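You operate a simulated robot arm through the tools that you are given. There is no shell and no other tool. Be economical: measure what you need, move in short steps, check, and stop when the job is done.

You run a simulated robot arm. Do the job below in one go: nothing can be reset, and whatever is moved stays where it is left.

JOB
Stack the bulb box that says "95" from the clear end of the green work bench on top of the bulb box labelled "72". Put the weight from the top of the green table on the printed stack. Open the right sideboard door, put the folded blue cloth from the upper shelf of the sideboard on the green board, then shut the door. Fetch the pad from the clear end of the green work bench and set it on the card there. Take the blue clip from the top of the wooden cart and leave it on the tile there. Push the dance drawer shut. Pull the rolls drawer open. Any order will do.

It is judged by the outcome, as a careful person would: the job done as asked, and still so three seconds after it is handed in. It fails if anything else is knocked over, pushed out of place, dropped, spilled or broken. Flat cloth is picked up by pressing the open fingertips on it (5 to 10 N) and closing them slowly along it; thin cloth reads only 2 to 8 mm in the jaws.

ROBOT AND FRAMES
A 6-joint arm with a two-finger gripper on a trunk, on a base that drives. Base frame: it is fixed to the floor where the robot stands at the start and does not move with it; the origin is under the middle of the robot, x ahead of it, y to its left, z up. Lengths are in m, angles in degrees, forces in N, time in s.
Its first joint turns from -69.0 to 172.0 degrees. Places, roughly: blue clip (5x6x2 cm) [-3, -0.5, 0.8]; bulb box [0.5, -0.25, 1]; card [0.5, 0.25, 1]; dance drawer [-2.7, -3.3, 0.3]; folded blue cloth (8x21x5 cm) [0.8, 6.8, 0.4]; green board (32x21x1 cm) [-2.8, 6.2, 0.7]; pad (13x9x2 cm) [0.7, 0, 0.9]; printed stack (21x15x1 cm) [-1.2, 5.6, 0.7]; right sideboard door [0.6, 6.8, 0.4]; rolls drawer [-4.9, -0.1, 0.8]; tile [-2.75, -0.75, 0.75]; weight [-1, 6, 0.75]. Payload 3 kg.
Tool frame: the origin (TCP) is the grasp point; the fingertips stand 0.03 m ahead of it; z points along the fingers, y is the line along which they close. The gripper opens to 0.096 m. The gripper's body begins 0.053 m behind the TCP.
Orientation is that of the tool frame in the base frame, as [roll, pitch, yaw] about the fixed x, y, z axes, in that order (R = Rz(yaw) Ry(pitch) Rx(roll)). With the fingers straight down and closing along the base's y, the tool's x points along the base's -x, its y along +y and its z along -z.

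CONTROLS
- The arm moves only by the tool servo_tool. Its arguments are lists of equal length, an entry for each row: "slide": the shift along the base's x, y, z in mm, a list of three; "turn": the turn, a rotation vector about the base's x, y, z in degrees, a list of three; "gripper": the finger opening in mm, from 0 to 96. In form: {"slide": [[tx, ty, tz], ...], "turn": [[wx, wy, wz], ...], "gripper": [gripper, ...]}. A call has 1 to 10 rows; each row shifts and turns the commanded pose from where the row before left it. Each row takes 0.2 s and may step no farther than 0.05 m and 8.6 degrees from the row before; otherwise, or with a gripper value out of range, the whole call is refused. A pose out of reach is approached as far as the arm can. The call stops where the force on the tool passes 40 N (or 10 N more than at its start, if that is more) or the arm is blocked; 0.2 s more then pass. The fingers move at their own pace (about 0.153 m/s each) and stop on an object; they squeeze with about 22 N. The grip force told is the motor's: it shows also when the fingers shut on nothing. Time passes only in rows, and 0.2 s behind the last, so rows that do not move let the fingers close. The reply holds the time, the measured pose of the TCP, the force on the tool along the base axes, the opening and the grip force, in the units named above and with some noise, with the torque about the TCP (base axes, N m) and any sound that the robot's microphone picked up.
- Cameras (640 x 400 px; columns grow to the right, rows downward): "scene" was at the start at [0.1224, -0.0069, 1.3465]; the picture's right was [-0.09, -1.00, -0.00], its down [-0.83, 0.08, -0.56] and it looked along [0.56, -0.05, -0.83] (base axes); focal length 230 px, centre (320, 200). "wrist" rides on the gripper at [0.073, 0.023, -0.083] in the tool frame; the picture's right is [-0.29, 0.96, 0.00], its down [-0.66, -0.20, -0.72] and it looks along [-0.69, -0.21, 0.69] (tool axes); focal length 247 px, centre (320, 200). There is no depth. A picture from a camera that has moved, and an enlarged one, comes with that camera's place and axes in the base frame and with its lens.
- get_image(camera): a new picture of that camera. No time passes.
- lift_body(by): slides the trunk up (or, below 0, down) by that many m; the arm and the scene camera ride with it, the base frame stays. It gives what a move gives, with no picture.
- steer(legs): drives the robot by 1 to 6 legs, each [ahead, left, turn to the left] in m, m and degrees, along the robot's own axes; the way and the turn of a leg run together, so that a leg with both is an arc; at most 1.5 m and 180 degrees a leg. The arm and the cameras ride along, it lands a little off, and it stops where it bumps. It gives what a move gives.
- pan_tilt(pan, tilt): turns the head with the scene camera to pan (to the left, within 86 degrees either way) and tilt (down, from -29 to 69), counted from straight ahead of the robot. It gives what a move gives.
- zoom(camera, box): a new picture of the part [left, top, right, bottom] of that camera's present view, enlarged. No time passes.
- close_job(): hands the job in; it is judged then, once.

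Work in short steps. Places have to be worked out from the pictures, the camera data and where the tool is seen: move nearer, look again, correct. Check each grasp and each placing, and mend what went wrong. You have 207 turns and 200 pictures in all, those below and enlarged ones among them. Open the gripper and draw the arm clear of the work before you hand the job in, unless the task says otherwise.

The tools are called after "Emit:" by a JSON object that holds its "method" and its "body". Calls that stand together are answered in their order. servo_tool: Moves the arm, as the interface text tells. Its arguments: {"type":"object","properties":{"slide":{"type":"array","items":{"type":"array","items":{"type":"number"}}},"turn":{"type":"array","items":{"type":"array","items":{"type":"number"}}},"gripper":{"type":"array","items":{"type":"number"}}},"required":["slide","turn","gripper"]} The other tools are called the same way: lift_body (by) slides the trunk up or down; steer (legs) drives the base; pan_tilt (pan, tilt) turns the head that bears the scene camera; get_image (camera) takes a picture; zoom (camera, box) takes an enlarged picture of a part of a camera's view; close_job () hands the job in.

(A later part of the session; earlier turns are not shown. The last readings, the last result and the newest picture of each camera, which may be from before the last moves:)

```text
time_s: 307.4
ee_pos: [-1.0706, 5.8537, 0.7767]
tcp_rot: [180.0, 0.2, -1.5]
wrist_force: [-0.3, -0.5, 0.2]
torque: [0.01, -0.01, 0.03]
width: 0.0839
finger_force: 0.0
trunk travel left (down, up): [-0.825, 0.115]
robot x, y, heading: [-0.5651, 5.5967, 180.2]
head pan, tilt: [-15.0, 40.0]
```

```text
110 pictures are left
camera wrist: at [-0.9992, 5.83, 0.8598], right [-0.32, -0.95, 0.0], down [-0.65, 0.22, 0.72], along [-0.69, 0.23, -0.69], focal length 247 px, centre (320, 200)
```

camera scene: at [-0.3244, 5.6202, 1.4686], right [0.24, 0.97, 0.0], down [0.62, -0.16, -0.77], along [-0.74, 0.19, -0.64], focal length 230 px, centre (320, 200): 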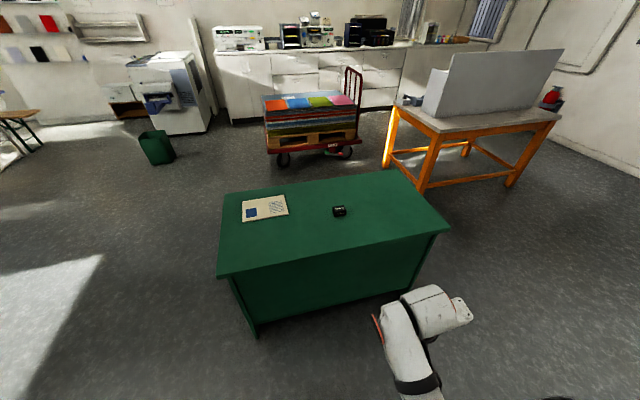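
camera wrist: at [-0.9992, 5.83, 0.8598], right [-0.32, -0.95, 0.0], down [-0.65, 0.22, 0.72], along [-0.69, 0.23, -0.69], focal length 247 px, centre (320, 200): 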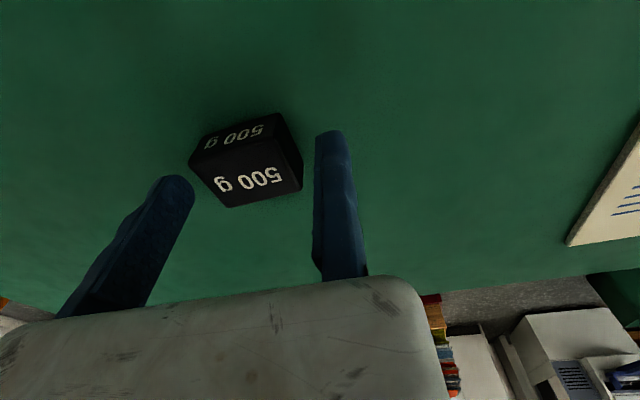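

The block is between the fingers. I lower 5 mm more and close.

Emit:
{"method": "servo_tool", "body": {"slide": [[0, 0, -3], [0, 0, -2], [0, 0, 0], [0, 0, 0], [0, 0, 0], [0, 0, 0]], "turn": [[0, 0, 0], [0, 0, 0], [0, 0, 0], [0, 0, 0], [0, 0, 0], [0, 0, 0]], "gripper": [84, 84, 70, 58, 40, 40]}}

Emit:
{"method": "get_image", "body": {"camera": "wrist"}}

```text
time_s: 308.8
ee_pos: [-1.071, 5.8532, 0.7719]
tcp_rot: [179.8, 0.2, -1.5]
wrist_force: [0.5, -0.6, -0.4]
torque: [-0.13, -0.04, -0.01]
width: 0.0559
finger_force: 22.0
trunk travel left (down, up): [-0.825, 0.115]
robot x, y, heading: [-0.5624, 5.5965, 180.0]
head pan, tilt: [-15.0, 40.0]
```

```text
109 pictures are left
camera wrist: at [-0.9995, 5.83, 0.8549], right [-0.32, -0.95, 0.0], down [-0.65, 0.22, 0.72], along [-0.69, 0.23, -0.69], focal length 247 px, centre (320, 200)
```

wrist: 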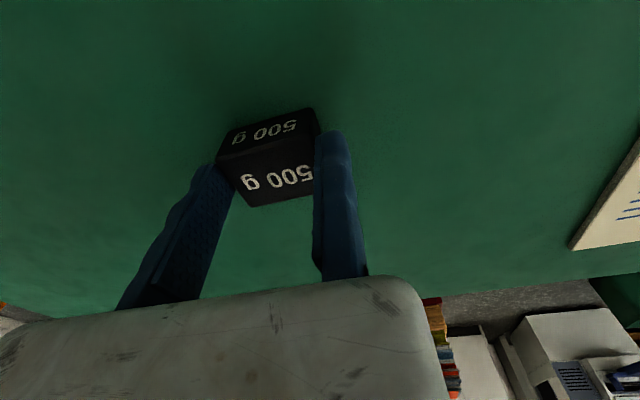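

The weight is gripped at 56 mm. The stack's centre (≈ −1.18, 5.575) is easier to reach from the table's left side, so I lift and drive around the table's near end.

Emit:
{"method": "servo_tool", "body": {"slide": [[0, 0, 15], [0, 0, 30], [0, 0, 35], [30, 0, 20]], "turn": [[0, 0, 0], [0, 0, 0], [0, 0, 0], [0, 0, 0]], "gripper": [40, 40, 40, 40]}}

Emit:
{"method": "steer", "body": {"legs": [[-0.4, 0, 0], [0, 1.2, 0], [1.5, 0, 0], [0.4, 0, 0], [0, 0, 180]]}}

Emit:
{"method": "pan_tilt", "body": {"pan": 30, "tilt": 40}}

Emit:
{"method": "get_image", "body": {"camera": "scene"}}

```text
time_s: 309.8
ee_pos: [-1.0372, 5.8548, 0.8727]
tcp_rot: [180.0, 0.0, -1.6]
wrist_force: [0.0, 1.4, -4.9]
torque: [-0.12, -0.04, -0.02]
width: 0.0558
finger_force: 21.8
trunk travel left (down, up): [-0.825, 0.115]
robot x, y, heading: [-0.5634, 5.5984, 179.9]
head pan, tilt: [-15.0, 40.0]
```

```text
time_s: 334.3
ee_pos: [-1.5896, 4.1431, 0.8731]
tcp_rot: [179.9, 0.0, 177.6]
wrist_force: [-1.5, 0.0, -5.1]
torque: [0.15, 0.06, 0.02]
width: 0.056
finger_force: 21.5
trunk travel left (down, up): [-0.825, 0.115]
robot x, y, heading: [-2.0607, 4.4088, -0.8]
head pan, tilt: [-15.0, 40.0]
```

```text
time_s: 335.5
ee_pos: [-1.5906, 4.143, 0.8716]
tcp_rot: [180.0, 0.0, 177.7]
wrist_force: [0.2, 0.2, -4.6]
torque: [0.12, 0.01, -0.02]
width: 0.0557
finger_force: 21.2
trunk travel left (down, up): [-0.825, 0.115]
robot x, y, heading: [-2.0623, 4.4083, -0.7]
head pan, tilt: [30.0, 40.0]
```

```text
108 pictures are left
camera scene: at [-1.9353, 4.4479, 1.4684], right [0.49, -0.87, 0.0], down [-0.56, -0.31, -0.77], along [0.67, 0.37, -0.64], focal length 230 px, centre (320, 200)
```

scene: 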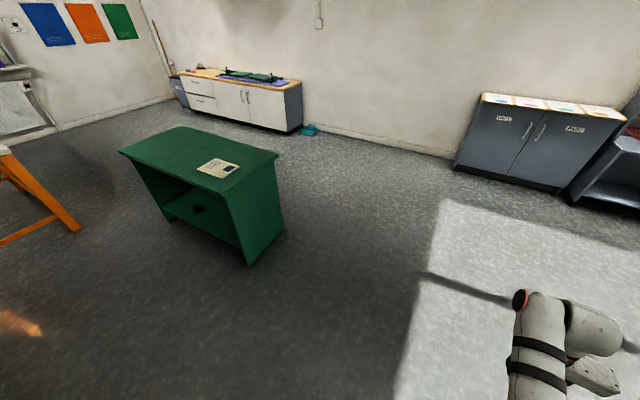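

I sidestep left 1.437 m alongside the table, then approach 0.34 m.

Emit:
{"method": "steer", "body": {"legs": [[0, 1.437, 0.8], [0.34, 0, 0]]}}

Emit:
{"method": "pan_tilt", "body": {"pan": -20, "tilt": 50}}

Emit:
{"method": "get_image", "body": {"camera": "scene"}}

Emit:
{"method": "get_image", "body": {"camera": "wrist"}}

```text
time_s: 344.5
ee_pos: [-1.2381, 5.6061, 0.8718]
tcp_rot: [179.9, 0.0, 178.4]
wrist_force: [-0.1, -0.6, -5.0]
torque: [0.14, 0.07, 0.0]
width: 0.0559
finger_force: 22.0
trunk travel left (down, up): [-0.825, 0.115]
robot x, y, heading: [-1.7145, 5.8658, -0.1]
head pan, tilt: [30.0, 40.0]
```

```text
time_s: 345.7
ee_pos: [-1.2385, 5.6066, 0.8718]
tcp_rot: [-180.0, -0.1, 178.5]
wrist_force: [-0.1, 0.0, -3.8]
torque: [0.16, 0.06, 0.01]
width: 0.0557
finger_force: 22.3
trunk travel left (down, up): [-0.825, 0.115]
robot x, y, heading: [-1.7167, 5.8634, -0.2]
head pan, tilt: [-20.0, 50.0]
```

```text
107 pictures are left
camera scene: at [-1.5894, 5.8379, 1.4542], right [-0.34, -0.94, 0.0], down [-0.72, 0.26, -0.64], along [0.6, -0.22, -0.77], focal length 230 px, centre (320, 200)
```

scene: 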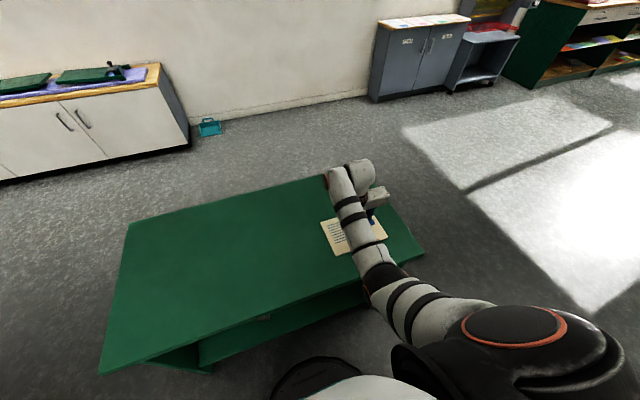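

```text
106 pictures are left
camera wrist: at [-1.3115, 5.6319, 0.9549], right [0.32, 0.95, 0.0], down [0.65, -0.22, 0.72], along [0.69, -0.23, -0.69], focal length 247 px, centre (320, 200)
```

wrist: 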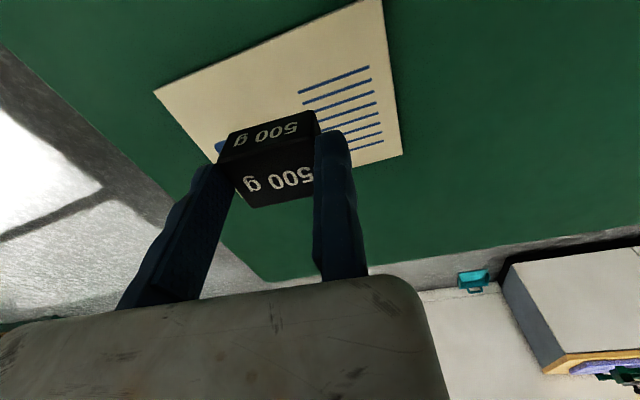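

The stack spans x −1.272..−1.14, y 5.47..5.66. I centre the weight at (−1.206, 5.566) and descend until contact.

Emit:
{"method": "servo_tool", "body": {"slide": [[16, -6, -15], [16, -6, -20], [0, 0, -25], [0, 0, -15], [0, 0, -5]], "turn": [[0, 0, 0], [0, 0, 0], [0, 0, 0], [0, 0, 0], [0, 0, 0]], "gripper": [40, 40, 40, 40, 40]}}

Emit:
{"method": "servo_tool", "body": {"slide": [[0, 0, -2], [0, 0, -2], [0, 0, -2], [0, 0, -2]], "turn": [[0, 0, 0], [0, 0, 0], [0, 0, 0], [0, 0, 0]], "gripper": [40, 40, 40, 40]}}

Emit:
{"method": "get_image", "body": {"camera": "wrist"}}

```text
time_s: 346.9
ee_pos: [-1.2047, 5.5948, 0.7913]
tcp_rot: [179.8, 0.1, 178.5]
wrist_force: [-0.8, 0.0, -5.4]
torque: [0.12, 0.04, -0.01]
width: 0.056
finger_force: 22.0
trunk travel left (down, up): [-0.825, 0.115]
robot x, y, heading: [-1.715, 5.8673, -0.1]
head pan, tilt: [-20.0, 50.0]
```

```text
time_s: 347.9
ee_pos: [-1.2061, 5.5951, 0.7836]
tcp_rot: [179.9, 0.0, 178.4]
wrist_force: [0.2, -0.3, -5.0]
torque: [0.17, 0.04, -0.02]
width: 0.0559
finger_force: 21.9
trunk travel left (down, up): [-0.825, 0.115]
robot x, y, heading: [-1.7143, 5.8611, 0.2]
head pan, tilt: [-20.0, 50.0]
```

```text
105 pictures are left
camera wrist: at [-1.279, 5.6193, 0.8667], right [0.32, 0.95, 0.0], down [0.65, -0.22, 0.72], along [0.69, -0.23, -0.69], focal length 247 px, centre (320, 200)
```

wrist: 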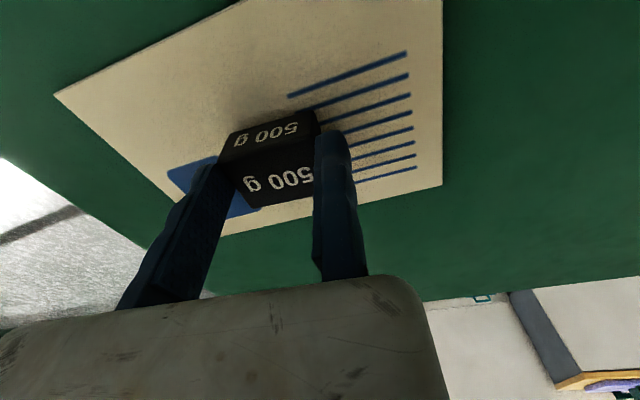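

Not touching yet (still carrying 5 N), and well centred on the sheet. I continue down in 2 mm steps.

Emit:
{"method": "servo_tool", "body": {"slide": [[0, 0, -2], [0, 0, -1], [0, 0, -1], [0, 0, -1], [0, 0, -1]], "turn": [[0, 0, 0], [0, 0, 0], [0, 0, 0], [0, 0, 0], [0, 0, 0]], "gripper": [40, 40, 40, 40, 40]}}

```text
time_s: 349.1
ee_pos: [-1.2047, 5.594, 0.7781]
tcp_rot: [180.0, 0.0, 178.5]
wrist_force: [0.5, 0.4, -1.5]
torque: [-0.02, -0.08, 0.01]
width: 0.0555
finger_force: 22.2
trunk travel left (down, up): [-0.825, 0.115]
robot x, y, heading: [-1.7143, 5.8651, 0.2]
head pan, tilt: [-20.0, 50.0]
```

Load is transferring (−5 → −1.5 N). One more millimetre, then I release and rise.

Emit:
{"method": "servo_tool", "body": {"slide": [[0, 0, -1], [0, 0, 0], [0, 0, 0], [0, 3, 0], [0, 0, 20], [0, 0, 35], [0, 0, 40]], "turn": [[0, 0, 0], [0, 0, 0], [0, 0, 0], [0, 0, 0], [0, 0, 0], [0, 0, 0], [0, 0, 0]], "gripper": [40, 60, 75, 75, 75, 75, 75]}}

Emit:
{"method": "get_image", "body": {"camera": "wrist"}}

```text
time_s: 350.7
ee_pos: [-1.207, 5.5955, 0.8722]
tcp_rot: [180.0, 0.0, 178.5]
wrist_force: [0.6, -0.2, 0.2]
torque: [0.01, -0.01, 0.0]
width: 0.0748
finger_force: 0.1
trunk travel left (down, up): [-0.825, 0.115]
robot x, y, heading: [-1.713, 5.8669, -0.0]
head pan, tilt: [-20.0, 50.0]
```

```text
104 pictures are left
camera wrist: at [-1.2807, 5.6206, 0.956], right [0.32, 0.95, 0.0], down [0.65, -0.22, 0.72], along [0.69, -0.23, -0.69], focal length 247 px, centre (320, 200)
```

wrist: 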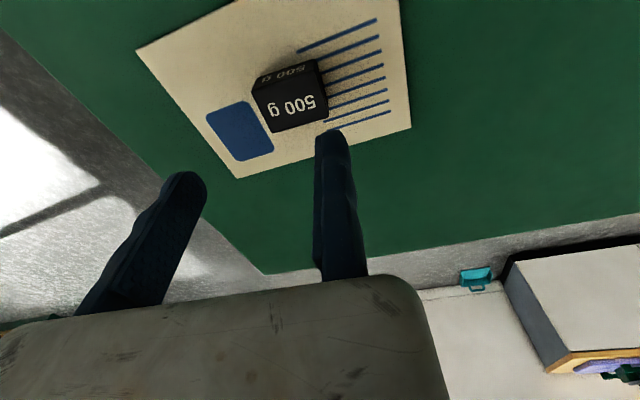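

The weight is on the printed stack. Now the sideboard: I tuck the arm a bit, go back around the table, and stand off in front of the doors.

Emit:
{"method": "steer", "body": {"legs": [[-0.35, 0, 0], [0, -1.45, 0], [1.5, 0, 0], [0.3, 0, 0], [0, 1.3, 0], [0, 1.3, 0]]}}

Emit:
{"method": "pan_tilt", "body": {"pan": -5, "tilt": 35}}

Emit:
{"method": "get_image", "body": {"camera": "scene"}}

```text
time_s: 380.5
ee_pos: [0.1571, 6.7476, 0.8713]
tcp_rot: [180.0, 0.1, -179.4]
wrist_force: [-0.3, -0.2, 0.3]
torque: [0.0, 0.03, -0.04]
width: 0.075
finger_force: 0.1
trunk travel left (down, up): [-0.825, 0.115]
robot x, y, heading: [-0.3611, 7.0019, 2.1]
head pan, tilt: [-20.0, 50.0]
```

```text
time_s: 381.3
ee_pos: [0.1565, 6.7467, 0.8728]
tcp_rot: [-180.0, 0.1, -179.5]
wrist_force: [-0.6, 0.0, -1.0]
torque: [-0.03, 0.01, 0.02]
width: 0.0749
finger_force: 0.1
trunk travel left (down, up): [-0.825, 0.115]
robot x, y, heading: [-0.3616, 6.9961, 2.1]
head pan, tilt: [-5.0, 35.0]
```

```text
103 pictures are left
camera scene: at [-0.2213, 6.9959, 1.476], right [-0.05, -1.0, 0.0], down [-0.57, 0.03, -0.82], along [0.82, -0.04, -0.57], focal length 230 px, centre (320, 200)
```

scene: 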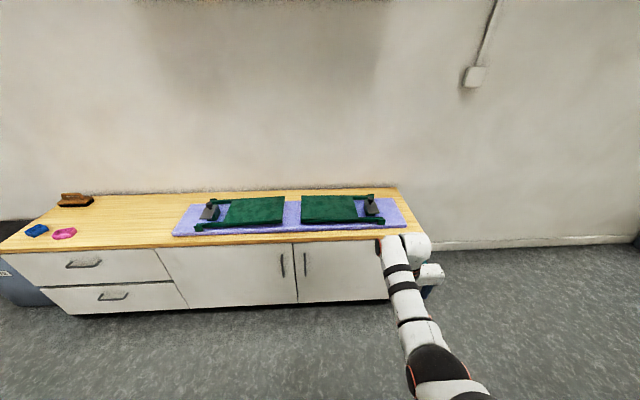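

The right door's handle triangulates to (0.64, 7.04, 0.46), with the hinge at about y 6.53. I tip the tool horizontal here, then lower the trunk and line up.

Emit:
{"method": "servo_tool", "body": {"slide": [[-8, 0, 0], [-8, 0, 0], [-8, 0, 0], [-8, 0, 0], [-8, 0, 0], [-8, 0, 0], [-8, 0, 0], [-8, 0, 0], [-8, 0, 0], [-8, 0, 0]], "turn": [[0, -8.3, 0], [0, -8.3, 0], [0, -8.3, 0], [0, -8.3, 0], [0, -8.3, 0], [0, -8.3, 0], [0, -8.3, 0], [0, -8.3, 0], [0, -8.3, 0], [0, -8.3, 0]], "gripper": [60, 60, 60, 60, 60, 60, 60, 60, 60, 60]}}

Emit:
{"method": "lift_body", "body": {"by": -0.4}}

Emit:
{"method": "steer", "body": {"legs": [[0, 0.305, -2.1], [0.3, 0, 0]]}}

Emit:
{"method": "pan_tilt", "body": {"pan": -15, "tilt": 45}}

Emit:
{"method": "get_image", "body": {"camera": "scene"}}

Emit:
{"method": "get_image", "body": {"camera": "wrist"}}

```text
time_s: 383.5
ee_pos: [0.0781, 6.7999, 0.8842]
tcp_rot: [-175.5, 83.4, -175.1]
wrist_force: [0.3, 0.4, 0.2]
torque: [-0.03, 0.05, -0.07]
width: 0.0601
finger_force: 0.0
out of reach, approached as far as the arm can: row 9, 10
trunk travel left (down, up): [-0.825, 0.115]
robot x, y, heading: [-0.3606, 6.9957, 2.0]
head pan, tilt: [-5.0, 35.0]
```

```text
time_s: 387.3
ee_pos: [0.0795, 6.7971, 0.4834]
tcp_rot: [-176.4, 83.1, -175.8]
wrist_force: [0.8, 0.9, -0.2]
torque: [-0.01, 0.02, 0.0]
width: 0.0603
finger_force: 0.0
trunk travel left (down, up): [-0.425, 0.515]
robot x, y, heading: [-0.3622, 7.0014, 2.0]
head pan, tilt: [-5.0, 35.0]
```

```text
time_s: 391.1
ee_pos: [0.3615, 7.094, 0.4827]
tcp_rot: [-176.2, 83.2, -178.1]
wrist_force: [-0.3, 0.3, -0.1]
torque: [0.01, 0.01, -0.01]
width: 0.0598
finger_force: 0.0
trunk travel left (down, up): [-0.425, 0.515]
robot x, y, heading: [-0.075, 7.3116, -0.5]
head pan, tilt: [-5.0, 35.0]
```

```text
time_s: 391.8
ee_pos: [0.362, 7.093, 0.4817]
tcp_rot: [-176.3, 83.2, -178.1]
wrist_force: [-0.7, 1.1, -0.1]
torque: [0.0, 0.01, 0.0]
width: 0.0601
finger_force: 0.0
trunk travel left (down, up): [-0.425, 0.515]
robot x, y, heading: [-0.0699, 7.3122, -0.1]
head pan, tilt: [-15.0, 45.0]
```

```text
102 pictures are left
camera scene: at [0.06, 7.2907, 1.0613], right [-0.26, -0.96, 0.0], down [-0.68, 0.19, -0.71], along [0.68, -0.19, -0.71], focal length 230 px, centre (320, 200)
```

scene: 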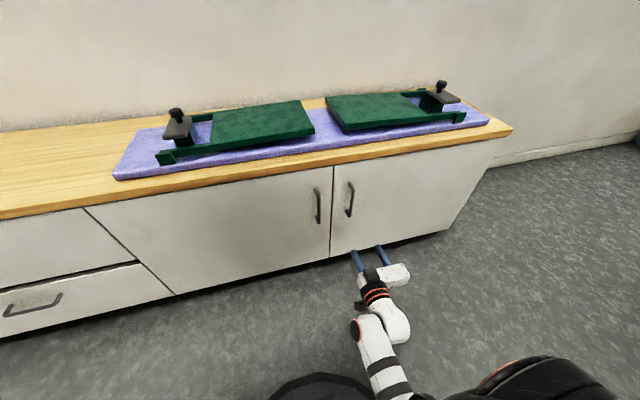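

```text
101 pictures are left
camera wrist: at [0.2696, 7.1187, 0.4193], right [0.06, 0.96, 0.28], down [-0.65, -0.18, 0.74], along [0.76, -0.23, 0.61], focal length 247 px, centre (320, 200)
```

wrist: 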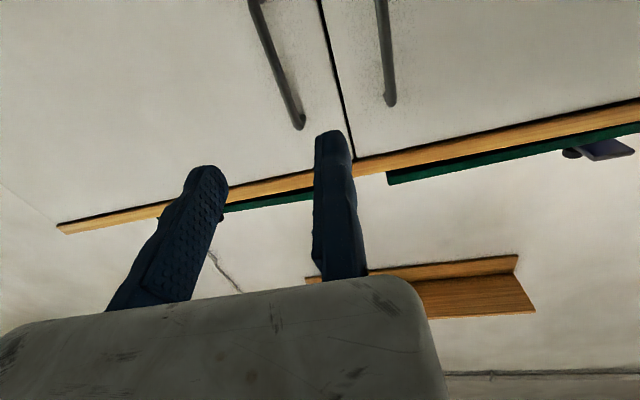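

The right handle reads y ≈ 7.01, z 0.40–0.56. I shift −68 mm in y, drive 0.19 m, and recheck.

Emit:
{"method": "servo_tool", "body": {"slide": [[0, -34, 0], [0, -34, 0]], "turn": [[0, 0, 0], [0, 0, 0]], "gripper": [60, 60]}}

Emit:
{"method": "steer", "body": {"legs": [[0.19, 0, 0]]}}

Emit:
{"method": "get_image", "body": {"camera": "wrist"}}

Emit:
{"method": "zoom", "body": {"camera": "scene", "box": [260, 130, 460, 270]}}

```text
time_s: 392.4
ee_pos: [0.3615, 7.0328, 0.4825]
tcp_rot: [-173.5, 84.7, -175.3]
wrist_force: [0.7, 0.3, 0.6]
torque: [-0.01, -0.03, 0.0]
width: 0.0601
finger_force: 0.1
out of reach, approached as far as the arm can: row 1, 2
trunk travel left (down, up): [-0.425, 0.515]
robot x, y, heading: [-0.0688, 7.3135, -0.5]
head pan, tilt: [-15.0, 45.0]
```

```text
time_s: 394.0
ee_pos: [0.5401, 7.0338, 0.4795]
tcp_rot: [-176.1, 84.6, -178.2]
wrist_force: [-3.8, 0.8, 1.6]
torque: [-0.03, -0.1, 0.0]
width: 0.0599
finger_force: 0.0
trunk travel left (down, up): [-0.425, 0.515]
robot x, y, heading: [0.1149, 7.3117, -0.3]
head pan, tilt: [-15.0, 45.0]
stopped in leg 1: the force on the tool passed its limit at 82 N (the readings are from after the stop); the commanded pose is now the measured one
```

```text
100 pictures are left
camera wrist: at [0.4501, 7.0587, 0.4143], right [0.06, 0.96, 0.29], down [-0.66, -0.18, 0.73], along [0.75, -0.23, 0.62], focal length 247 px, centre (320, 200)
```

wrist: 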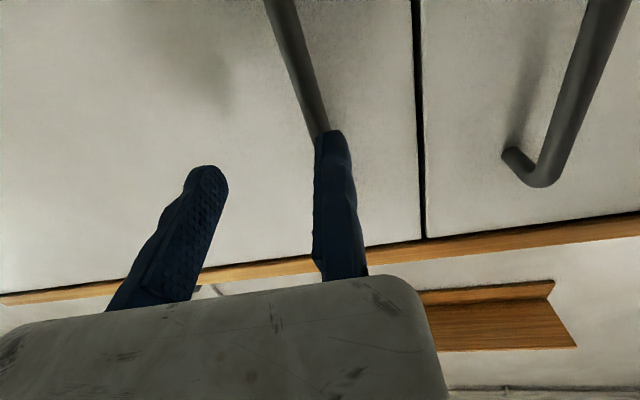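

```text
2.86 times, centred on (360, 200) of scene
camera zoom: at [0.2423, 7.2898, 1.0613], right [-0.26, -0.96, 0.0], down [-0.68, 0.19, -0.71], along [0.68, -0.19, -0.71], focal length 656 px, centre (206, 200)
```

zoom: 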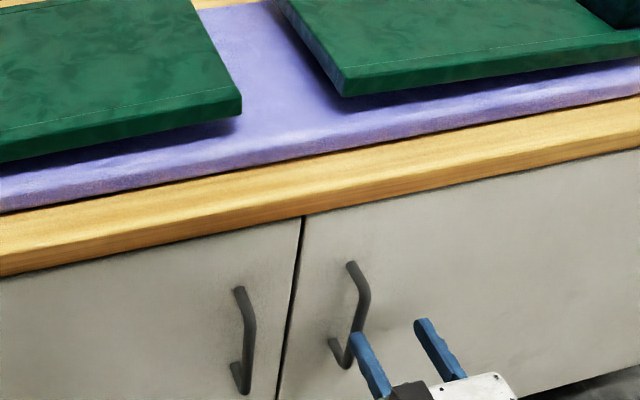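

The fixed finger touched the bar itself: the handle is really at x ≈ 0.575, y ≈ 7.035. I back off 25 mm, shift left 18 mm, and advance around it.

Emit:
{"method": "servo_tool", "body": {"slide": [[-20, 0, 0], [-5, 20, 0], [0, 0, 0], [15, 0, 0], [15, 0, 0], [10, 0, 0]], "turn": [[0, 0, 0], [0, 0, 0], [0, 0, 0], [0, 0, 0], [0, 0, 0], [0, 0, 0]], "gripper": [60, 60, 60, 60, 60, 60]}}

Emit:
{"method": "get_image", "body": {"camera": "wrist"}}

Emit:
{"method": "zoom", "body": {"camera": "scene", "box": [260, 130, 460, 270]}}

```text
time_s: 395.4
ee_pos: [0.5552, 7.0528, 0.4784]
tcp_rot: [-176.2, 84.5, -178.1]
wrist_force: [-0.6, 0.8, 0.3]
torque: [0.01, 0.02, 0.01]
width: 0.0599
finger_force: 0.2
trunk travel left (down, up): [-0.425, 0.515]
robot x, y, heading: [0.1146, 7.3109, -0.0]
head pan, tilt: [-15.0, 45.0]
```

```text
98 pictures are left
camera wrist: at [0.4656, 7.0785, 0.4145], right [0.06, 0.96, 0.29], down [-0.66, -0.18, 0.73], along [0.75, -0.23, 0.62], focal length 247 px, centre (320, 200)
```

wrist: 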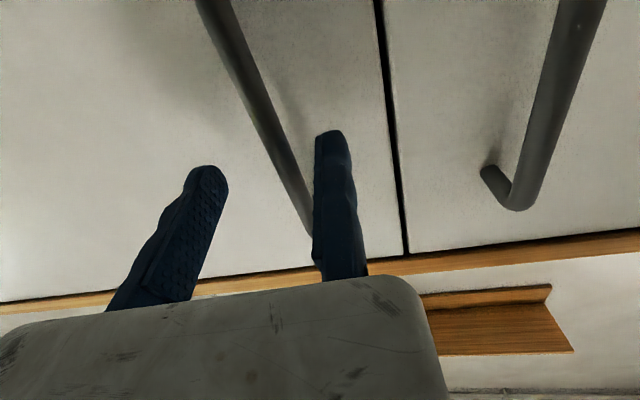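

```text
2.86 times, centred on (360, 200) of scene
camera zoom: at [0.2431, 7.2897, 1.0613], right [-0.26, -0.96, 0.0], down [-0.68, 0.19, -0.71], along [0.68, -0.19, -0.71], focal length 656 px, centre (206, 200)
```

zoom: 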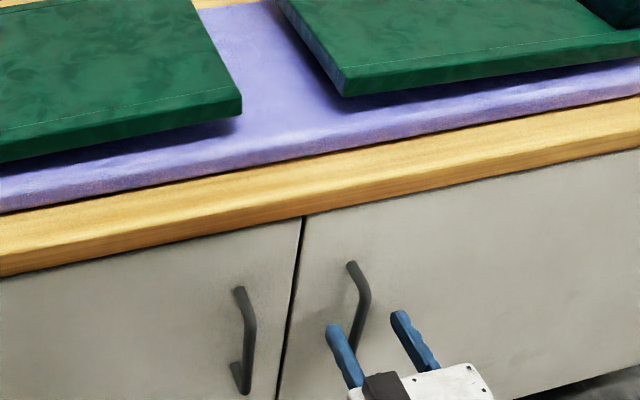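

The bar is now between the fingers. I advance 12 mm and close.

Emit:
{"method": "servo_tool", "body": {"slide": [[7, 0, 0], [7, 0, 0], [0, 0, 0], [0, 0, 0], [0, 0, 0], [0, 0, 0]], "turn": [[0, 0, 0], [0, 0, 0], [0, 0, 0], [0, 0, 0], [0, 0, 0], [0, 0, 0]], "gripper": [60, 60, 40, 20, 5, 5]}}

Emit:
{"method": "get_image", "body": {"camera": "wrist"}}

```text
time_s: 396.8
ee_pos: [0.5685, 7.0524, 0.4783]
tcp_rot: [-176.5, 84.5, -178.6]
wrist_force: [0.6, -17.0, 4.2]
torque: [0.0, 0.01, -0.13]
width: 0.0242
finger_force: 16.4
trunk travel left (down, up): [-0.425, 0.515]
robot x, y, heading: [0.1113, 7.3143, -0.4]
head pan, tilt: [-15.0, 45.0]
```

```text
96 pictures are left
camera wrist: at [0.4785, 7.0776, 0.4135], right [0.06, 0.96, 0.29], down [-0.66, -0.17, 0.73], along [0.75, -0.24, 0.62], focal length 247 px, centre (320, 200)
```

wrist: 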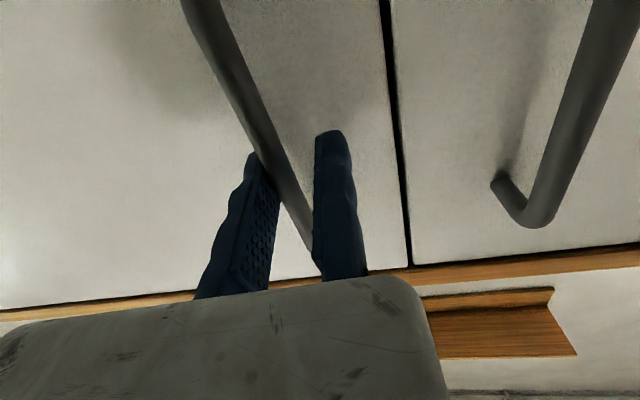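

The moving finger has met the bar but the fixed one is about 12 mm off. I shift that much so both close on it.

Emit:
{"method": "servo_tool", "body": {"slide": [[0, -6, 0], [0, -6, 0], [0, 0, 0], [0, 0, 0]], "turn": [[0, 0, 0], [0, 0, 0], [0, 0, 0], [0, 0, 0]], "gripper": [5, 5, 5, 5]}}

```text
time_s: 397.8
ee_pos: [0.5675, 7.0419, 0.4787]
tcp_rot: [-176.6, 84.5, -178.6]
wrist_force: [1.0, -8.3, 2.6]
torque: [0.05, -0.03, -0.08]
width: 0.0139
finger_force: 7.4
trunk travel left (down, up): [-0.425, 0.515]
robot x, y, heading: [0.1141, 7.3133, -0.3]
head pan, tilt: [-15.0, 45.0]
```

Nearly closed on it (14 mm). I nudge 3 mm more, then drive back along the door's arc to crack it open about 20°.

Emit:
{"method": "servo_tool", "body": {"slide": [[0, -3, 0], [0, 0, 0]], "turn": [[0, 0, 0], [0, 0, 0]], "gripper": [0, 0]}}

Emit:
{"method": "steer", "body": {"legs": [[-0.085, -0.01, 0], [-0.085, -0.033, 0]]}}

Emit:
{"method": "get_image", "body": {"camera": "scene"}}

```text
time_s: 398.4
ee_pos: [0.5684, 7.0393, 0.479]
tcp_rot: [-177.5, 84.5, -179.5]
wrist_force: [-7.8, 7.2, -0.1]
torque: [0.43, -0.56, 0.04]
width: 0.0116
finger_force: 45.0
trunk travel left (down, up): [-0.425, 0.515]
robot x, y, heading: [0.1139, 7.3127, -0.3]
head pan, tilt: [-15.0, 45.0]
```

```text
time_s: 400.0
ee_pos: [0.4535, 7.0214, 0.4792]
tcp_rot: [-179.1, 84.4, 179.6]
wrist_force: [-0.2, 1.7, 3.6]
torque: [0.02, 0.24, -0.06]
width: 0.0115
finger_force: 44.9
trunk travel left (down, up): [-0.425, 0.515]
robot x, y, heading: [-0.0036, 7.2919, -0.3]
head pan, tilt: [-15.0, 45.0]
stopped in leg 2: the force on the tool passed its limit at 47 N (the readings are from after the stop); the commanded pose is now the measured one
```

```text
95 pictures are left
camera scene: at [0.1269, 7.269, 1.0614], right [-0.26, -0.97, 0.0], down [-0.68, 0.18, -0.71], along [0.68, -0.19, -0.71], focal length 230 px, centre (320, 200)
```

scene: 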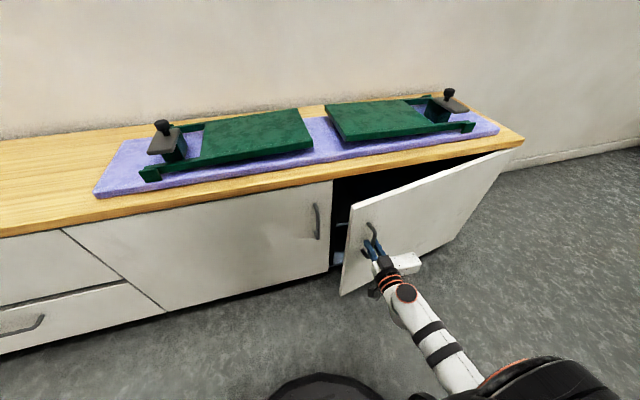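

The door is about 13° open and the arc fits a hinge at (0.61, 6.53). I now rotate the whole robot about that hinge so the grip stays rigid with the door, in small arcs.

Emit:
{"method": "steer", "body": {"legs": [[-0.0663, -0.0532, 5], [-0.0663, -0.0532, 5], [-0.0663, -0.0532, 5]]}}

Emit:
{"method": "get_image", "body": {"camera": "scene"}}

```text
time_s: 402.4
ee_pos: [0.3299, 6.9731, 0.4788]
tcp_rot: [-179.5, 84.3, -165.5]
wrist_force: [-7.1, 13.7, 0.2]
torque: [0.26, -0.99, 0.23]
width: 0.0117
finger_force: 44.8
trunk travel left (down, up): [-0.425, 0.515]
robot x, y, heading: [-0.1806, 7.1152, 14.9]
head pan, tilt: [-15.0, 45.0]
```

```text
94 pictures are left
camera scene: at [-0.05, 7.1257, 1.0614], right [0.0, -1.0, 0.0], down [-0.71, 0.0, -0.71], along [0.71, 0.0, -0.71], focal length 230 px, centre (320, 200)
```

scene: 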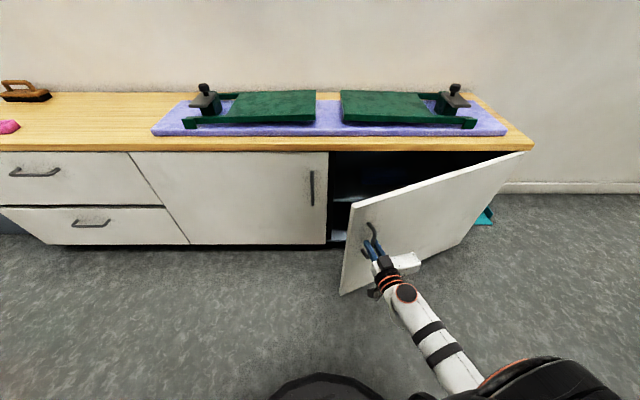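

That works cleanly. I continue the arc another 30°, then 25°.

Emit:
{"method": "steer", "body": {"legs": [[-0.0663, -0.0532, 5], [-0.0663, -0.0532, 5], [-0.0663, -0.0532, 5], [-0.0663, -0.0532, 5], [-0.0663, -0.0532, 5], [-0.0663, -0.0532, 5]]}}

Emit:
{"method": "steer", "body": {"legs": [[-0.0663, -0.0532, 5], [-0.0663, -0.0532, 5], [-0.0663, -0.0532, 5], [-0.0663, -0.0532, 5], [-0.0663, -0.0532, 5]]}}

Emit:
{"method": "pan_tilt", "body": {"pan": -30, "tilt": 40}}

Emit:
{"method": "get_image", "body": {"camera": "scene"}}

```text
time_s: 403.9
ee_pos: [0.282, 6.9442, 0.4797]
tcp_rot: [177.8, 84.4, -161.0]
wrist_force: [-1.4, 2.0, 1.9]
torque: [-0.47, 0.02, 0.06]
width: 0.0116
finger_force: 44.8
trunk travel left (down, up): [-0.425, 0.515]
robot x, y, heading: [-0.2375, 7.0264, 21.6]
head pan, tilt: [-15.0, 45.0]
stopped in leg 2: the force on the tool passed its limit at 44 N (the readings are from after the stop); the commanded pose is now the measured one
```

```text
time_s: 405.0
ee_pos: [0.2499, 6.9234, 0.479]
tcp_rot: [176.4, 84.3, -157.2]
wrist_force: [-1.0, 1.7, 3.9]
torque: [-0.68, 0.01, 0.05]
width: 0.0117
finger_force: 45.0
trunk travel left (down, up): [-0.425, 0.515]
robot x, y, heading: [-0.2747, 6.952, 26.3]
head pan, tilt: [-15.0, 45.0]
stopped in leg 1: the force on the tool passed its limit at 44 N (the readings are from after the stop); the commanded pose is now the measured one
```

```text
time_s: 405.8
ee_pos: [0.2506, 6.9218, 0.4785]
tcp_rot: [175.7, 84.3, -157.8]
wrist_force: [-1.6, 3.0, 4.9]
torque: [-0.53, -0.6, 0.07]
width: 0.0115
finger_force: 45.9
trunk travel left (down, up): [-0.425, 0.515]
robot x, y, heading: [-0.2779, 6.9514, 26.2]
head pan, tilt: [-30.0, 40.0]
```

```text
93 pictures are left
camera scene: at [-0.1445, 6.9706, 1.0687], right [-0.06, -1.0, 0.0], down [-0.64, 0.04, -0.77], along [0.77, -0.05, -0.64], focal length 230 px, centre (320, 200)
```

scene: 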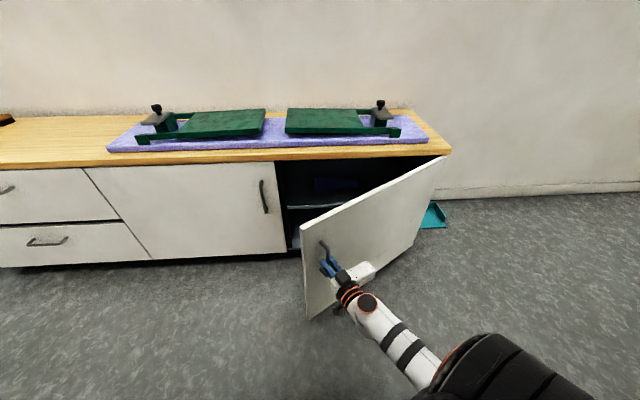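

The door is about 38° open. Refitting the arc gives the hinge at (0.597, 6.473), so I correct the arc legs and continue.

Emit:
{"method": "steer", "body": {"legs": [[-0.0711, -0.0501, 5], [-0.0711, -0.0501, 5], [-0.0711, -0.0501, 5], [-0.0711, -0.0501, 5], [-0.0711, -0.0501, 5], [-0.0711, -0.0501, 5]]}}

Emit:
{"method": "steer", "body": {"legs": [[-0.0711, -0.0501, 5], [-0.0711, -0.0501, 5], [-0.0711, -0.0501, 5]]}}

Emit:
{"method": "get_image", "body": {"camera": "scene"}}

```text
time_s: 408.4
ee_pos: [0.144, 6.8221, 0.4789]
tcp_rot: [175.9, 84.3, -142.1]
wrist_force: [-2.9, 1.6, 3.5]
torque: [-0.75, -0.22, 0.04]
width: 0.0116
finger_force: 44.6
trunk travel left (down, up): [-0.425, 0.515]
robot x, y, heading: [-0.3702, 6.7137, 41.2]
head pan, tilt: [-30.0, 40.0]
stopped in leg 3: the force on the tool passed its limit at 42 N (the readings are from after the stop); the commanded pose is now the measured one
```

```text
time_s: 410.1
ee_pos: [0.094, 6.7552, 0.4792]
tcp_rot: [175.2, 84.2, -133.4]
wrist_force: [-2.4, 1.3, 3.0]
torque: [-0.5, -0.57, 0.07]
width: 0.0115
finger_force: 44.8
trunk travel left (down, up): [-0.425, 0.515]
robot x, y, heading: [-0.3945, 6.57, 50.0]
head pan, tilt: [-30.0, 40.0]
stopped in leg 2: the force on the tool passed its limit at 42 N (the readings are from after the stop); the commanded pose is now the measured one
```

```text
92 pictures are left
camera scene: at [-0.2821, 6.6361, 1.0686], right [0.34, -0.94, 0.0], down [-0.6, -0.22, -0.77], along [0.72, 0.26, -0.64], focal length 230 px, centre (320, 200)
```

scene: 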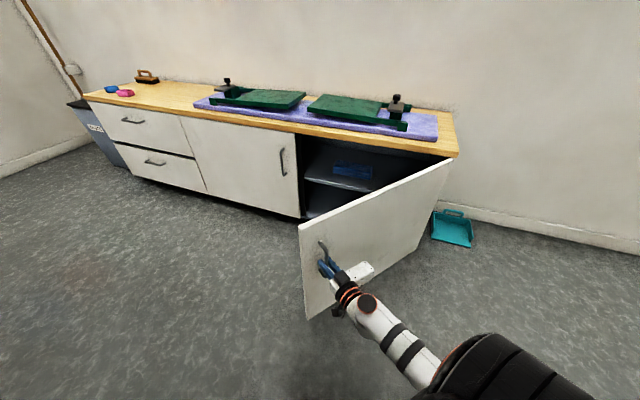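

The door is at about 61°, and the blue cloth is visible on the upper shelf. I refine the hinge estimate once more and continue about 20°.

Emit:
{"method": "steer", "body": {"legs": [[-0.0744, -0.0473, 5], [-0.0744, -0.0473, 5], [-0.0744, -0.0473, 5], [-0.0744, -0.0473, 5], [-0.0744, -0.0473, 5]]}}

Emit:
{"method": "get_image", "body": {"camera": "scene"}}

```text
time_s: 412.4
ee_pos: [0.0369, 6.6397, 0.4798]
tcp_rot: [174.6, 84.3, -121.1]
wrist_force: [-2.6, 0.3, 1.5]
torque: [-0.25, -0.7, 0.11]
width: 0.0116
finger_force: 44.6
trunk travel left (down, up): [-0.425, 0.515]
robot x, y, heading: [-0.3984, 6.3514, 62.5]
head pan, tilt: [-30.0, 40.0]
stopped in leg 3: the force on the tool passed its limit at 42 N (the readings are from after the stop); the commanded pose is now the measured one
```

```text
91 pictures are left
camera scene: at [-0.3034, 6.4429, 1.0686], right [0.53, -0.84, 0.0], down [-0.54, -0.34, -0.77], along [0.65, 0.41, -0.64], focal length 230 px, centre (320, 200)
```

scene: 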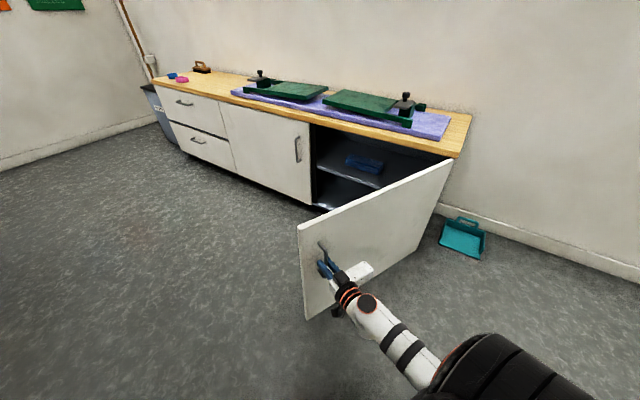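

About 70° open. I want it near 90° so it's out of the arm's way, so I continue.

Emit:
{"method": "steer", "body": {"legs": [[-0.075, -0.0465, 5], [-0.075, -0.0465, 5], [-0.075, -0.0465, 5]]}}

Emit:
{"method": "steer", "body": {"legs": [[-0.075, -0.0465, 5], [-0.075, -0.0465, 5], [-0.075, -0.0465, 5]]}}

Emit:
{"method": "get_image", "body": {"camera": "scene"}}

```text
time_s: 415.0
ee_pos: [-0.0005, 6.4841, 0.4782]
tcp_rot: [174.4, 84.1, -106.1]
wrist_force: [-2.5, 0.1, 3.2]
torque: [-0.53, -0.71, 0.07]
width: 0.0118
finger_force: 44.5
trunk travel left (down, up): [-0.425, 0.515]
robot x, y, heading: [-0.3488, 6.0965, 77.3]
head pan, tilt: [-30.0, 40.0]
stopped in leg 3: the force on the tool passed its limit at 41 N (the readings are from after the stop); the commanded pose is now the measured one
```

```text
time_s: 417.5
ee_pos: [0.0049, 6.3252, 0.478]
tcp_rot: [172.2, 84.2, -93.3]
wrist_force: [29.1, 4.0, 12.7]
torque: [0.35, -0.59, -0.26]
width: 0.0117
finger_force: 44.9
trunk travel left (down, up): [-0.425, 0.515]
robot x, y, heading: [-0.2277, 5.8627, 92.1]
head pan, tilt: [-30.0, 40.0]
```

```text
90 pictures are left
camera scene: at [-0.1889, 5.9834, 1.0687], right [0.89, -0.46, 0.0], down [-0.3, -0.57, -0.77], along [0.35, 0.68, -0.64], focal length 230 px, centre (320, 200)
```

scene: 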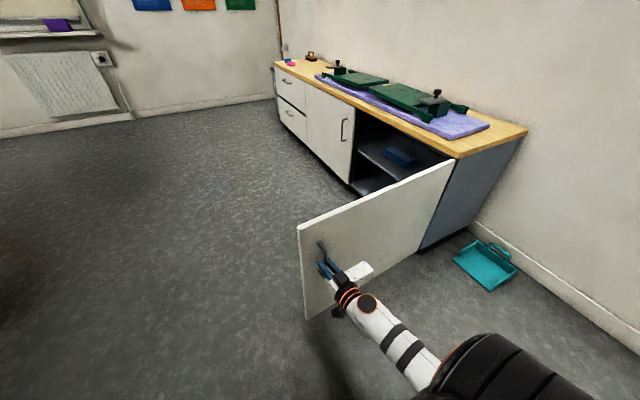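

The door is now open past 90°. I release the handle, back off, and raise the trunk so the arm passes above everything.

Emit:
{"method": "servo_tool", "body": {"slide": [[0, 0, 0], [0, 0, 0], [0, 0, 0], [0, -20, 0]], "turn": [[0, 0, 0], [0, 0, 0], [0, 0, 0], [0, 0, 0]], "gripper": [20, 40, 40, 40]}}

Emit:
{"method": "steer", "body": {"legs": [[-0.2, 0, 0]]}}

Emit:
{"method": "lift_body", "body": {"by": 0.4}}

Emit:
{"method": "get_image", "body": {"camera": "scene"}}

```text
time_s: 418.5
ee_pos: [0.0026, 6.3061, 0.4768]
tcp_rot: [173.5, 84.1, -91.9]
wrist_force: [0.4, -0.5, -0.1]
torque: [0.0, -0.02, -0.01]
width: 0.0402
finger_force: 0.1
trunk travel left (down, up): [-0.425, 0.515]
robot x, y, heading: [-0.2287, 5.8605, 92.7]
head pan, tilt: [-30.0, 40.0]
```

```text
time_s: 420.1
ee_pos: [0.0129, 6.1057, 0.4777]
tcp_rot: [173.5, 84.2, -92.1]
wrist_force: [0.0, -0.1, 0.0]
torque: [0.01, 0.02, -0.04]
width: 0.04
finger_force: 0.0
trunk travel left (down, up): [-0.425, 0.515]
robot x, y, heading: [-0.2218, 5.6606, 92.1]
head pan, tilt: [-30.0, 40.0]
```

```text
time_s: 423.9
ee_pos: [0.0128, 6.1064, 0.8769]
tcp_rot: [173.5, 84.1, -92.2]
wrist_force: [0.5, -0.3, 0.0]
torque: [-0.01, 0.01, 0.04]
width: 0.0401
finger_force: 0.1
trunk travel left (down, up): [-0.825, 0.115]
robot x, y, heading: [-0.2229, 5.6624, 92.0]
head pan, tilt: [-30.0, 40.0]
```

```text
89 pictures are left
camera scene: at [-0.1826, 5.786, 1.4685], right [0.88, -0.47, 0.0], down [-0.3, -0.57, -0.77], along [0.36, 0.68, -0.64], focal length 230 px, centre (320, 200)
```

scene: 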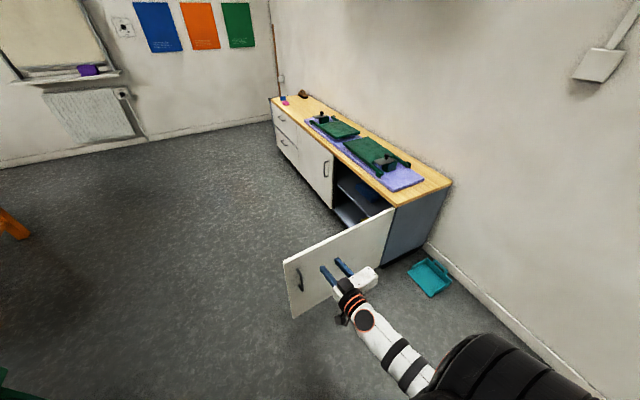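

The door's free end is at about (−0.07, 6.30). I slip past it between the table and the door, then turn to face the open cabinet.

Emit:
{"method": "steer", "body": {"legs": [[0, 0.22, -2], [1.4, 0, 0], [0, 0, -90]]}}

Emit:
{"method": "pan_tilt", "body": {"pan": -15, "tilt": 40}}

Emit:
{"method": "get_image", "body": {"camera": "scene"}}

```text
time_s: 435.8
ee_pos: [-0.0183, 6.7818, 0.8783]
tcp_rot: [173.5, 84.1, 178.1]
wrist_force: [0.4, 0.4, 0.1]
torque: [0.0, -0.01, -0.03]
width: 0.04
finger_force: 0.1
trunk travel left (down, up): [-0.825, 0.115]
robot x, y, heading: [-0.4632, 7.0161, 2.5]
head pan, tilt: [-30.0, 40.0]
```

```text
time_s: 436.6
ee_pos: [-0.0174, 6.7819, 0.8773]
tcp_rot: [173.4, 84.1, 178.1]
wrist_force: [-0.4, 0.1, -0.2]
torque: [0.01, 0.01, 0.0]
width: 0.0401
finger_force: 0.2
trunk travel left (down, up): [-0.825, 0.115]
robot x, y, heading: [-0.4631, 7.0138, 2.7]
head pan, tilt: [-15.0, 40.0]
```

```text
88 pictures are left
camera scene: at [-0.3295, 6.9978, 1.4685], right [-0.22, -0.98, 0.0], down [-0.63, 0.14, -0.77], along [0.75, -0.17, -0.64], focal length 230 px, centre (320, 200)
```

scene: 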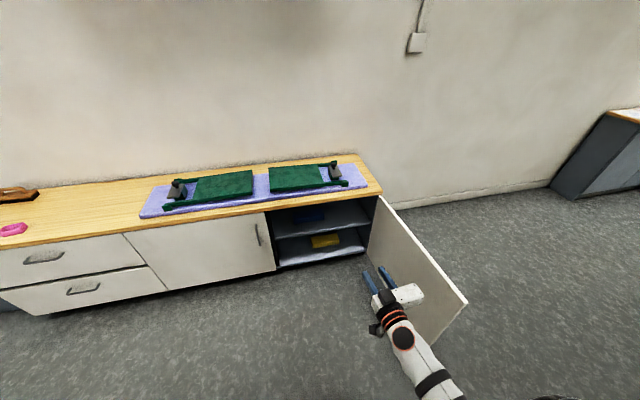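

I lower the trunk and look into the cabinet.

Emit:
{"method": "lift_body", "body": {"by": -0.4}}

Emit:
{"method": "steer", "body": {"legs": [[0, 0.06, -2.5]]}}

Emit:
{"method": "pan_tilt", "body": {"pan": -10, "tilt": 30}}

Emit:
{"method": "zoom", "body": {"camera": "scene", "box": [230, 140, 430, 265]}}

```text
time_s: 440.4
ee_pos: [-0.0187, 6.7831, 0.4777]
tcp_rot: [173.4, 84.1, 178.0]
wrist_force: [-0.2, 0.5, 0.5]
torque: [0.02, 0.01, 0.0]
width: 0.0401
finger_force: 0.0
trunk travel left (down, up): [-0.425, 0.515]
robot x, y, heading: [-0.4609, 7.0146, 2.6]
head pan, tilt: [-15.0, 40.0]
```

```text
time_s: 441.3
ee_pos: [-0.0295, 6.8223, 0.4783]
tcp_rot: [173.8, 84.1, 176.0]
wrist_force: [-0.2, 0.2, -0.9]
torque: [-0.01, -0.01, 0.02]
width: 0.0401
finger_force: 0.1
trunk travel left (down, up): [-0.425, 0.515]
robot x, y, heading: [-0.4663, 7.0737, 0.1]
head pan, tilt: [-15.0, 40.0]
```

```text
time_s: 442.1
ee_pos: [-0.0297, 6.8206, 0.4765]
tcp_rot: [173.4, 84.2, 175.6]
wrist_force: [0.0, -0.2, -0.3]
torque: [0.02, -0.01, 0.02]
width: 0.0404
finger_force: 0.1
trunk travel left (down, up): [-0.425, 0.515]
robot x, y, heading: [-0.4642, 7.0698, 0.1]
head pan, tilt: [-10.0, 30.0]
```

```text
3.20 times, centred on (330, 202) of scene
camera zoom: at [-0.3246, 7.0567, 1.0838], right [-0.17, -0.98, 0.0], down [-0.49, 0.09, -0.87], along [0.85, -0.15, -0.5], focal length 735 px, centre (288, 192)
```

zoom: 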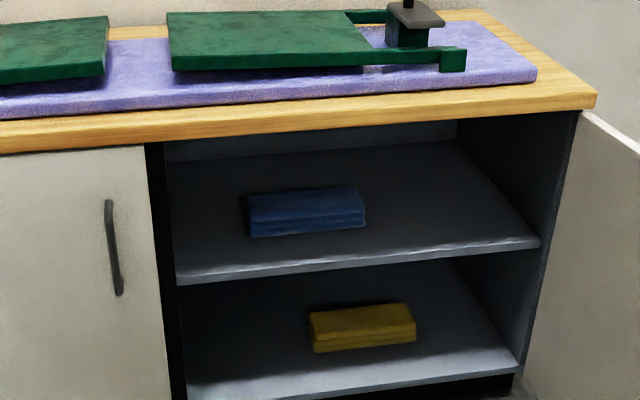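

The folded blue cloth is on the upper shelf (shelf z ≈ 0.392), spanning about y 6.74–6.94, x 0.71–0.79, 5 cm high. I zoom in closer to see its structure.

Emit:
{"method": "zoom", "body": {"camera": "scene", "box": [290, 185, 360, 225]}}

Emit:
{"method": "get_image", "body": {"camera": "wrist"}}

```text
9.14 times, centred on (325, 205) of scene
camera zoom: at [-0.3246, 7.0567, 1.0838], right [-0.17, -0.98, 0.0], down [-0.49, 0.09, -0.87], along [0.85, -0.15, -0.5], focal length 2099 px, centre (274, 154)
```

zoom: 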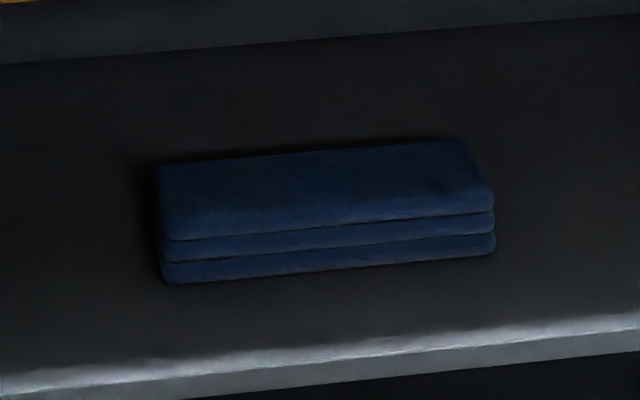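

```text
85 pictures are left
camera wrist: at [-0.1223, 6.8415, 0.4135], right [0.0, 0.95, 0.3], down [-0.64, -0.24, 0.73], along [0.77, -0.19, 0.61], focal length 247 px, centre (320, 200)
```

wrist: 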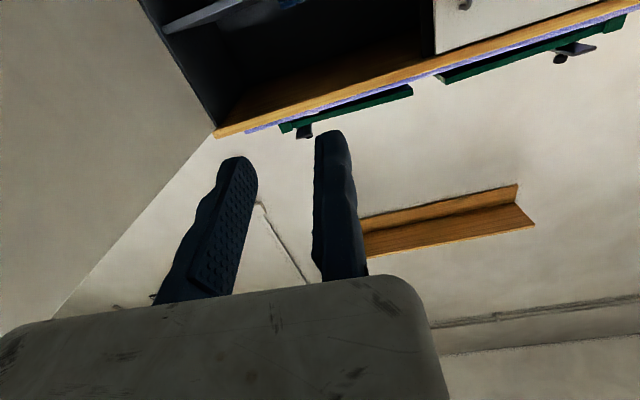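

It looks like a compact folded bundle. There's no room to get a finger under it, so I'll press down on top with tilted fingers, drag it out to overhang the shelf edge a few cm, then pinch it top and bottom. First I tilt the tool to about 33° below horizontal and align in y.

Emit:
{"method": "servo_tool", "body": {"slide": [[10, 12, 0], [10, 12, 0], [10, 12, 0], [10, 11, 5]], "turn": [[0, 6.7, 0], [0, 6.7, 0], [0, 6.7, 0], [0, 6.7, 0]], "gripper": [50, 50, 50, 50]}}

Emit:
{"method": "lift_body", "body": {"by": 0.04}}

Emit:
{"method": "steer", "body": {"legs": [[0.6, 0, 0]]}}

Emit:
{"method": "get_image", "body": {"camera": "wrist"}}

Emit:
{"method": "get_image", "body": {"camera": "scene"}}

```text
time_s: 443.1
ee_pos: [-0.0805, 6.8291, 0.4658]
tcp_rot: [177.8, 66.4, 178.8]
wrist_force: [0.7, 0.5, -0.5]
torque: [-0.01, 0.05, 0.07]
width: 0.0499
finger_force: 0.1
out of reach, approached as far as the arm can: row 1, 2, 3, 4
trunk travel left (down, up): [-0.425, 0.515]
robot x, y, heading: [-0.4661, 7.0733, 0.1]
head pan, tilt: [-10.0, 30.0]
```

```text
time_s: 443.9
ee_pos: [-0.0802, 6.8293, 0.5055]
tcp_rot: [177.7, 66.5, 178.6]
wrist_force: [0.6, 0.3, 0.5]
torque: [-0.01, -0.02, 0.01]
width: 0.0502
finger_force: 0.0
trunk travel left (down, up): [-0.465, 0.475]
robot x, y, heading: [-0.4662, 7.075, -0.1]
head pan, tilt: [-10.0, 30.0]
```

```text
time_s: 447.3
ee_pos: [0.5123, 6.8219, 0.5065]
tcp_rot: [177.7, 66.4, 178.0]
wrist_force: [-0.8, 0.2, 0.1]
torque: [0.03, 0.0, 0.02]
width: 0.05
finger_force: 0.0
trunk travel left (down, up): [-0.465, 0.475]
robot x, y, heading: [0.1317, 7.0672, -0.7]
head pan, tilt: [-10.0, 30.0]
```

```text
84 pictures are left
camera wrist: at [0.4056, 6.845, 0.4721], right [0.12, 0.95, 0.28], down [-0.4, -0.22, 0.89], along [0.91, -0.22, 0.36], focal length 247 px, centre (320, 200)
```

wrist: 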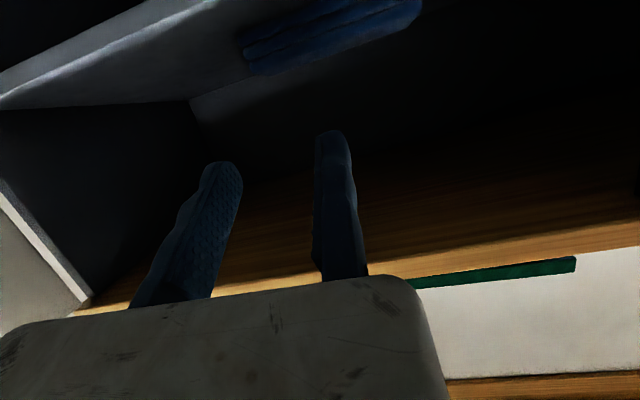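

```text
83 pictures are left
camera scene: at [0.2709, 7.052, 1.1238], right [-0.18, -0.98, 0.0], down [-0.49, 0.09, -0.87], along [0.85, -0.16, -0.5], focal length 230 px, centre (320, 200)
```

scene: 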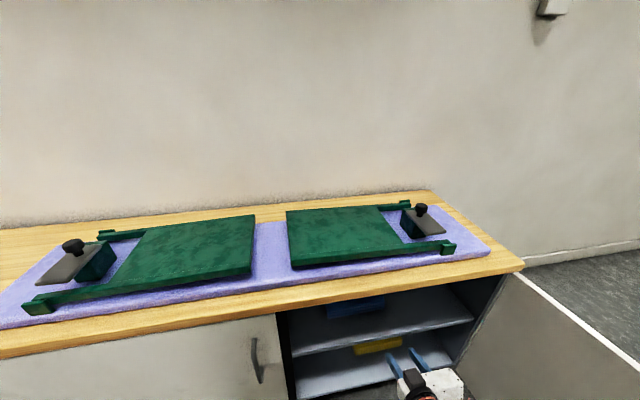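

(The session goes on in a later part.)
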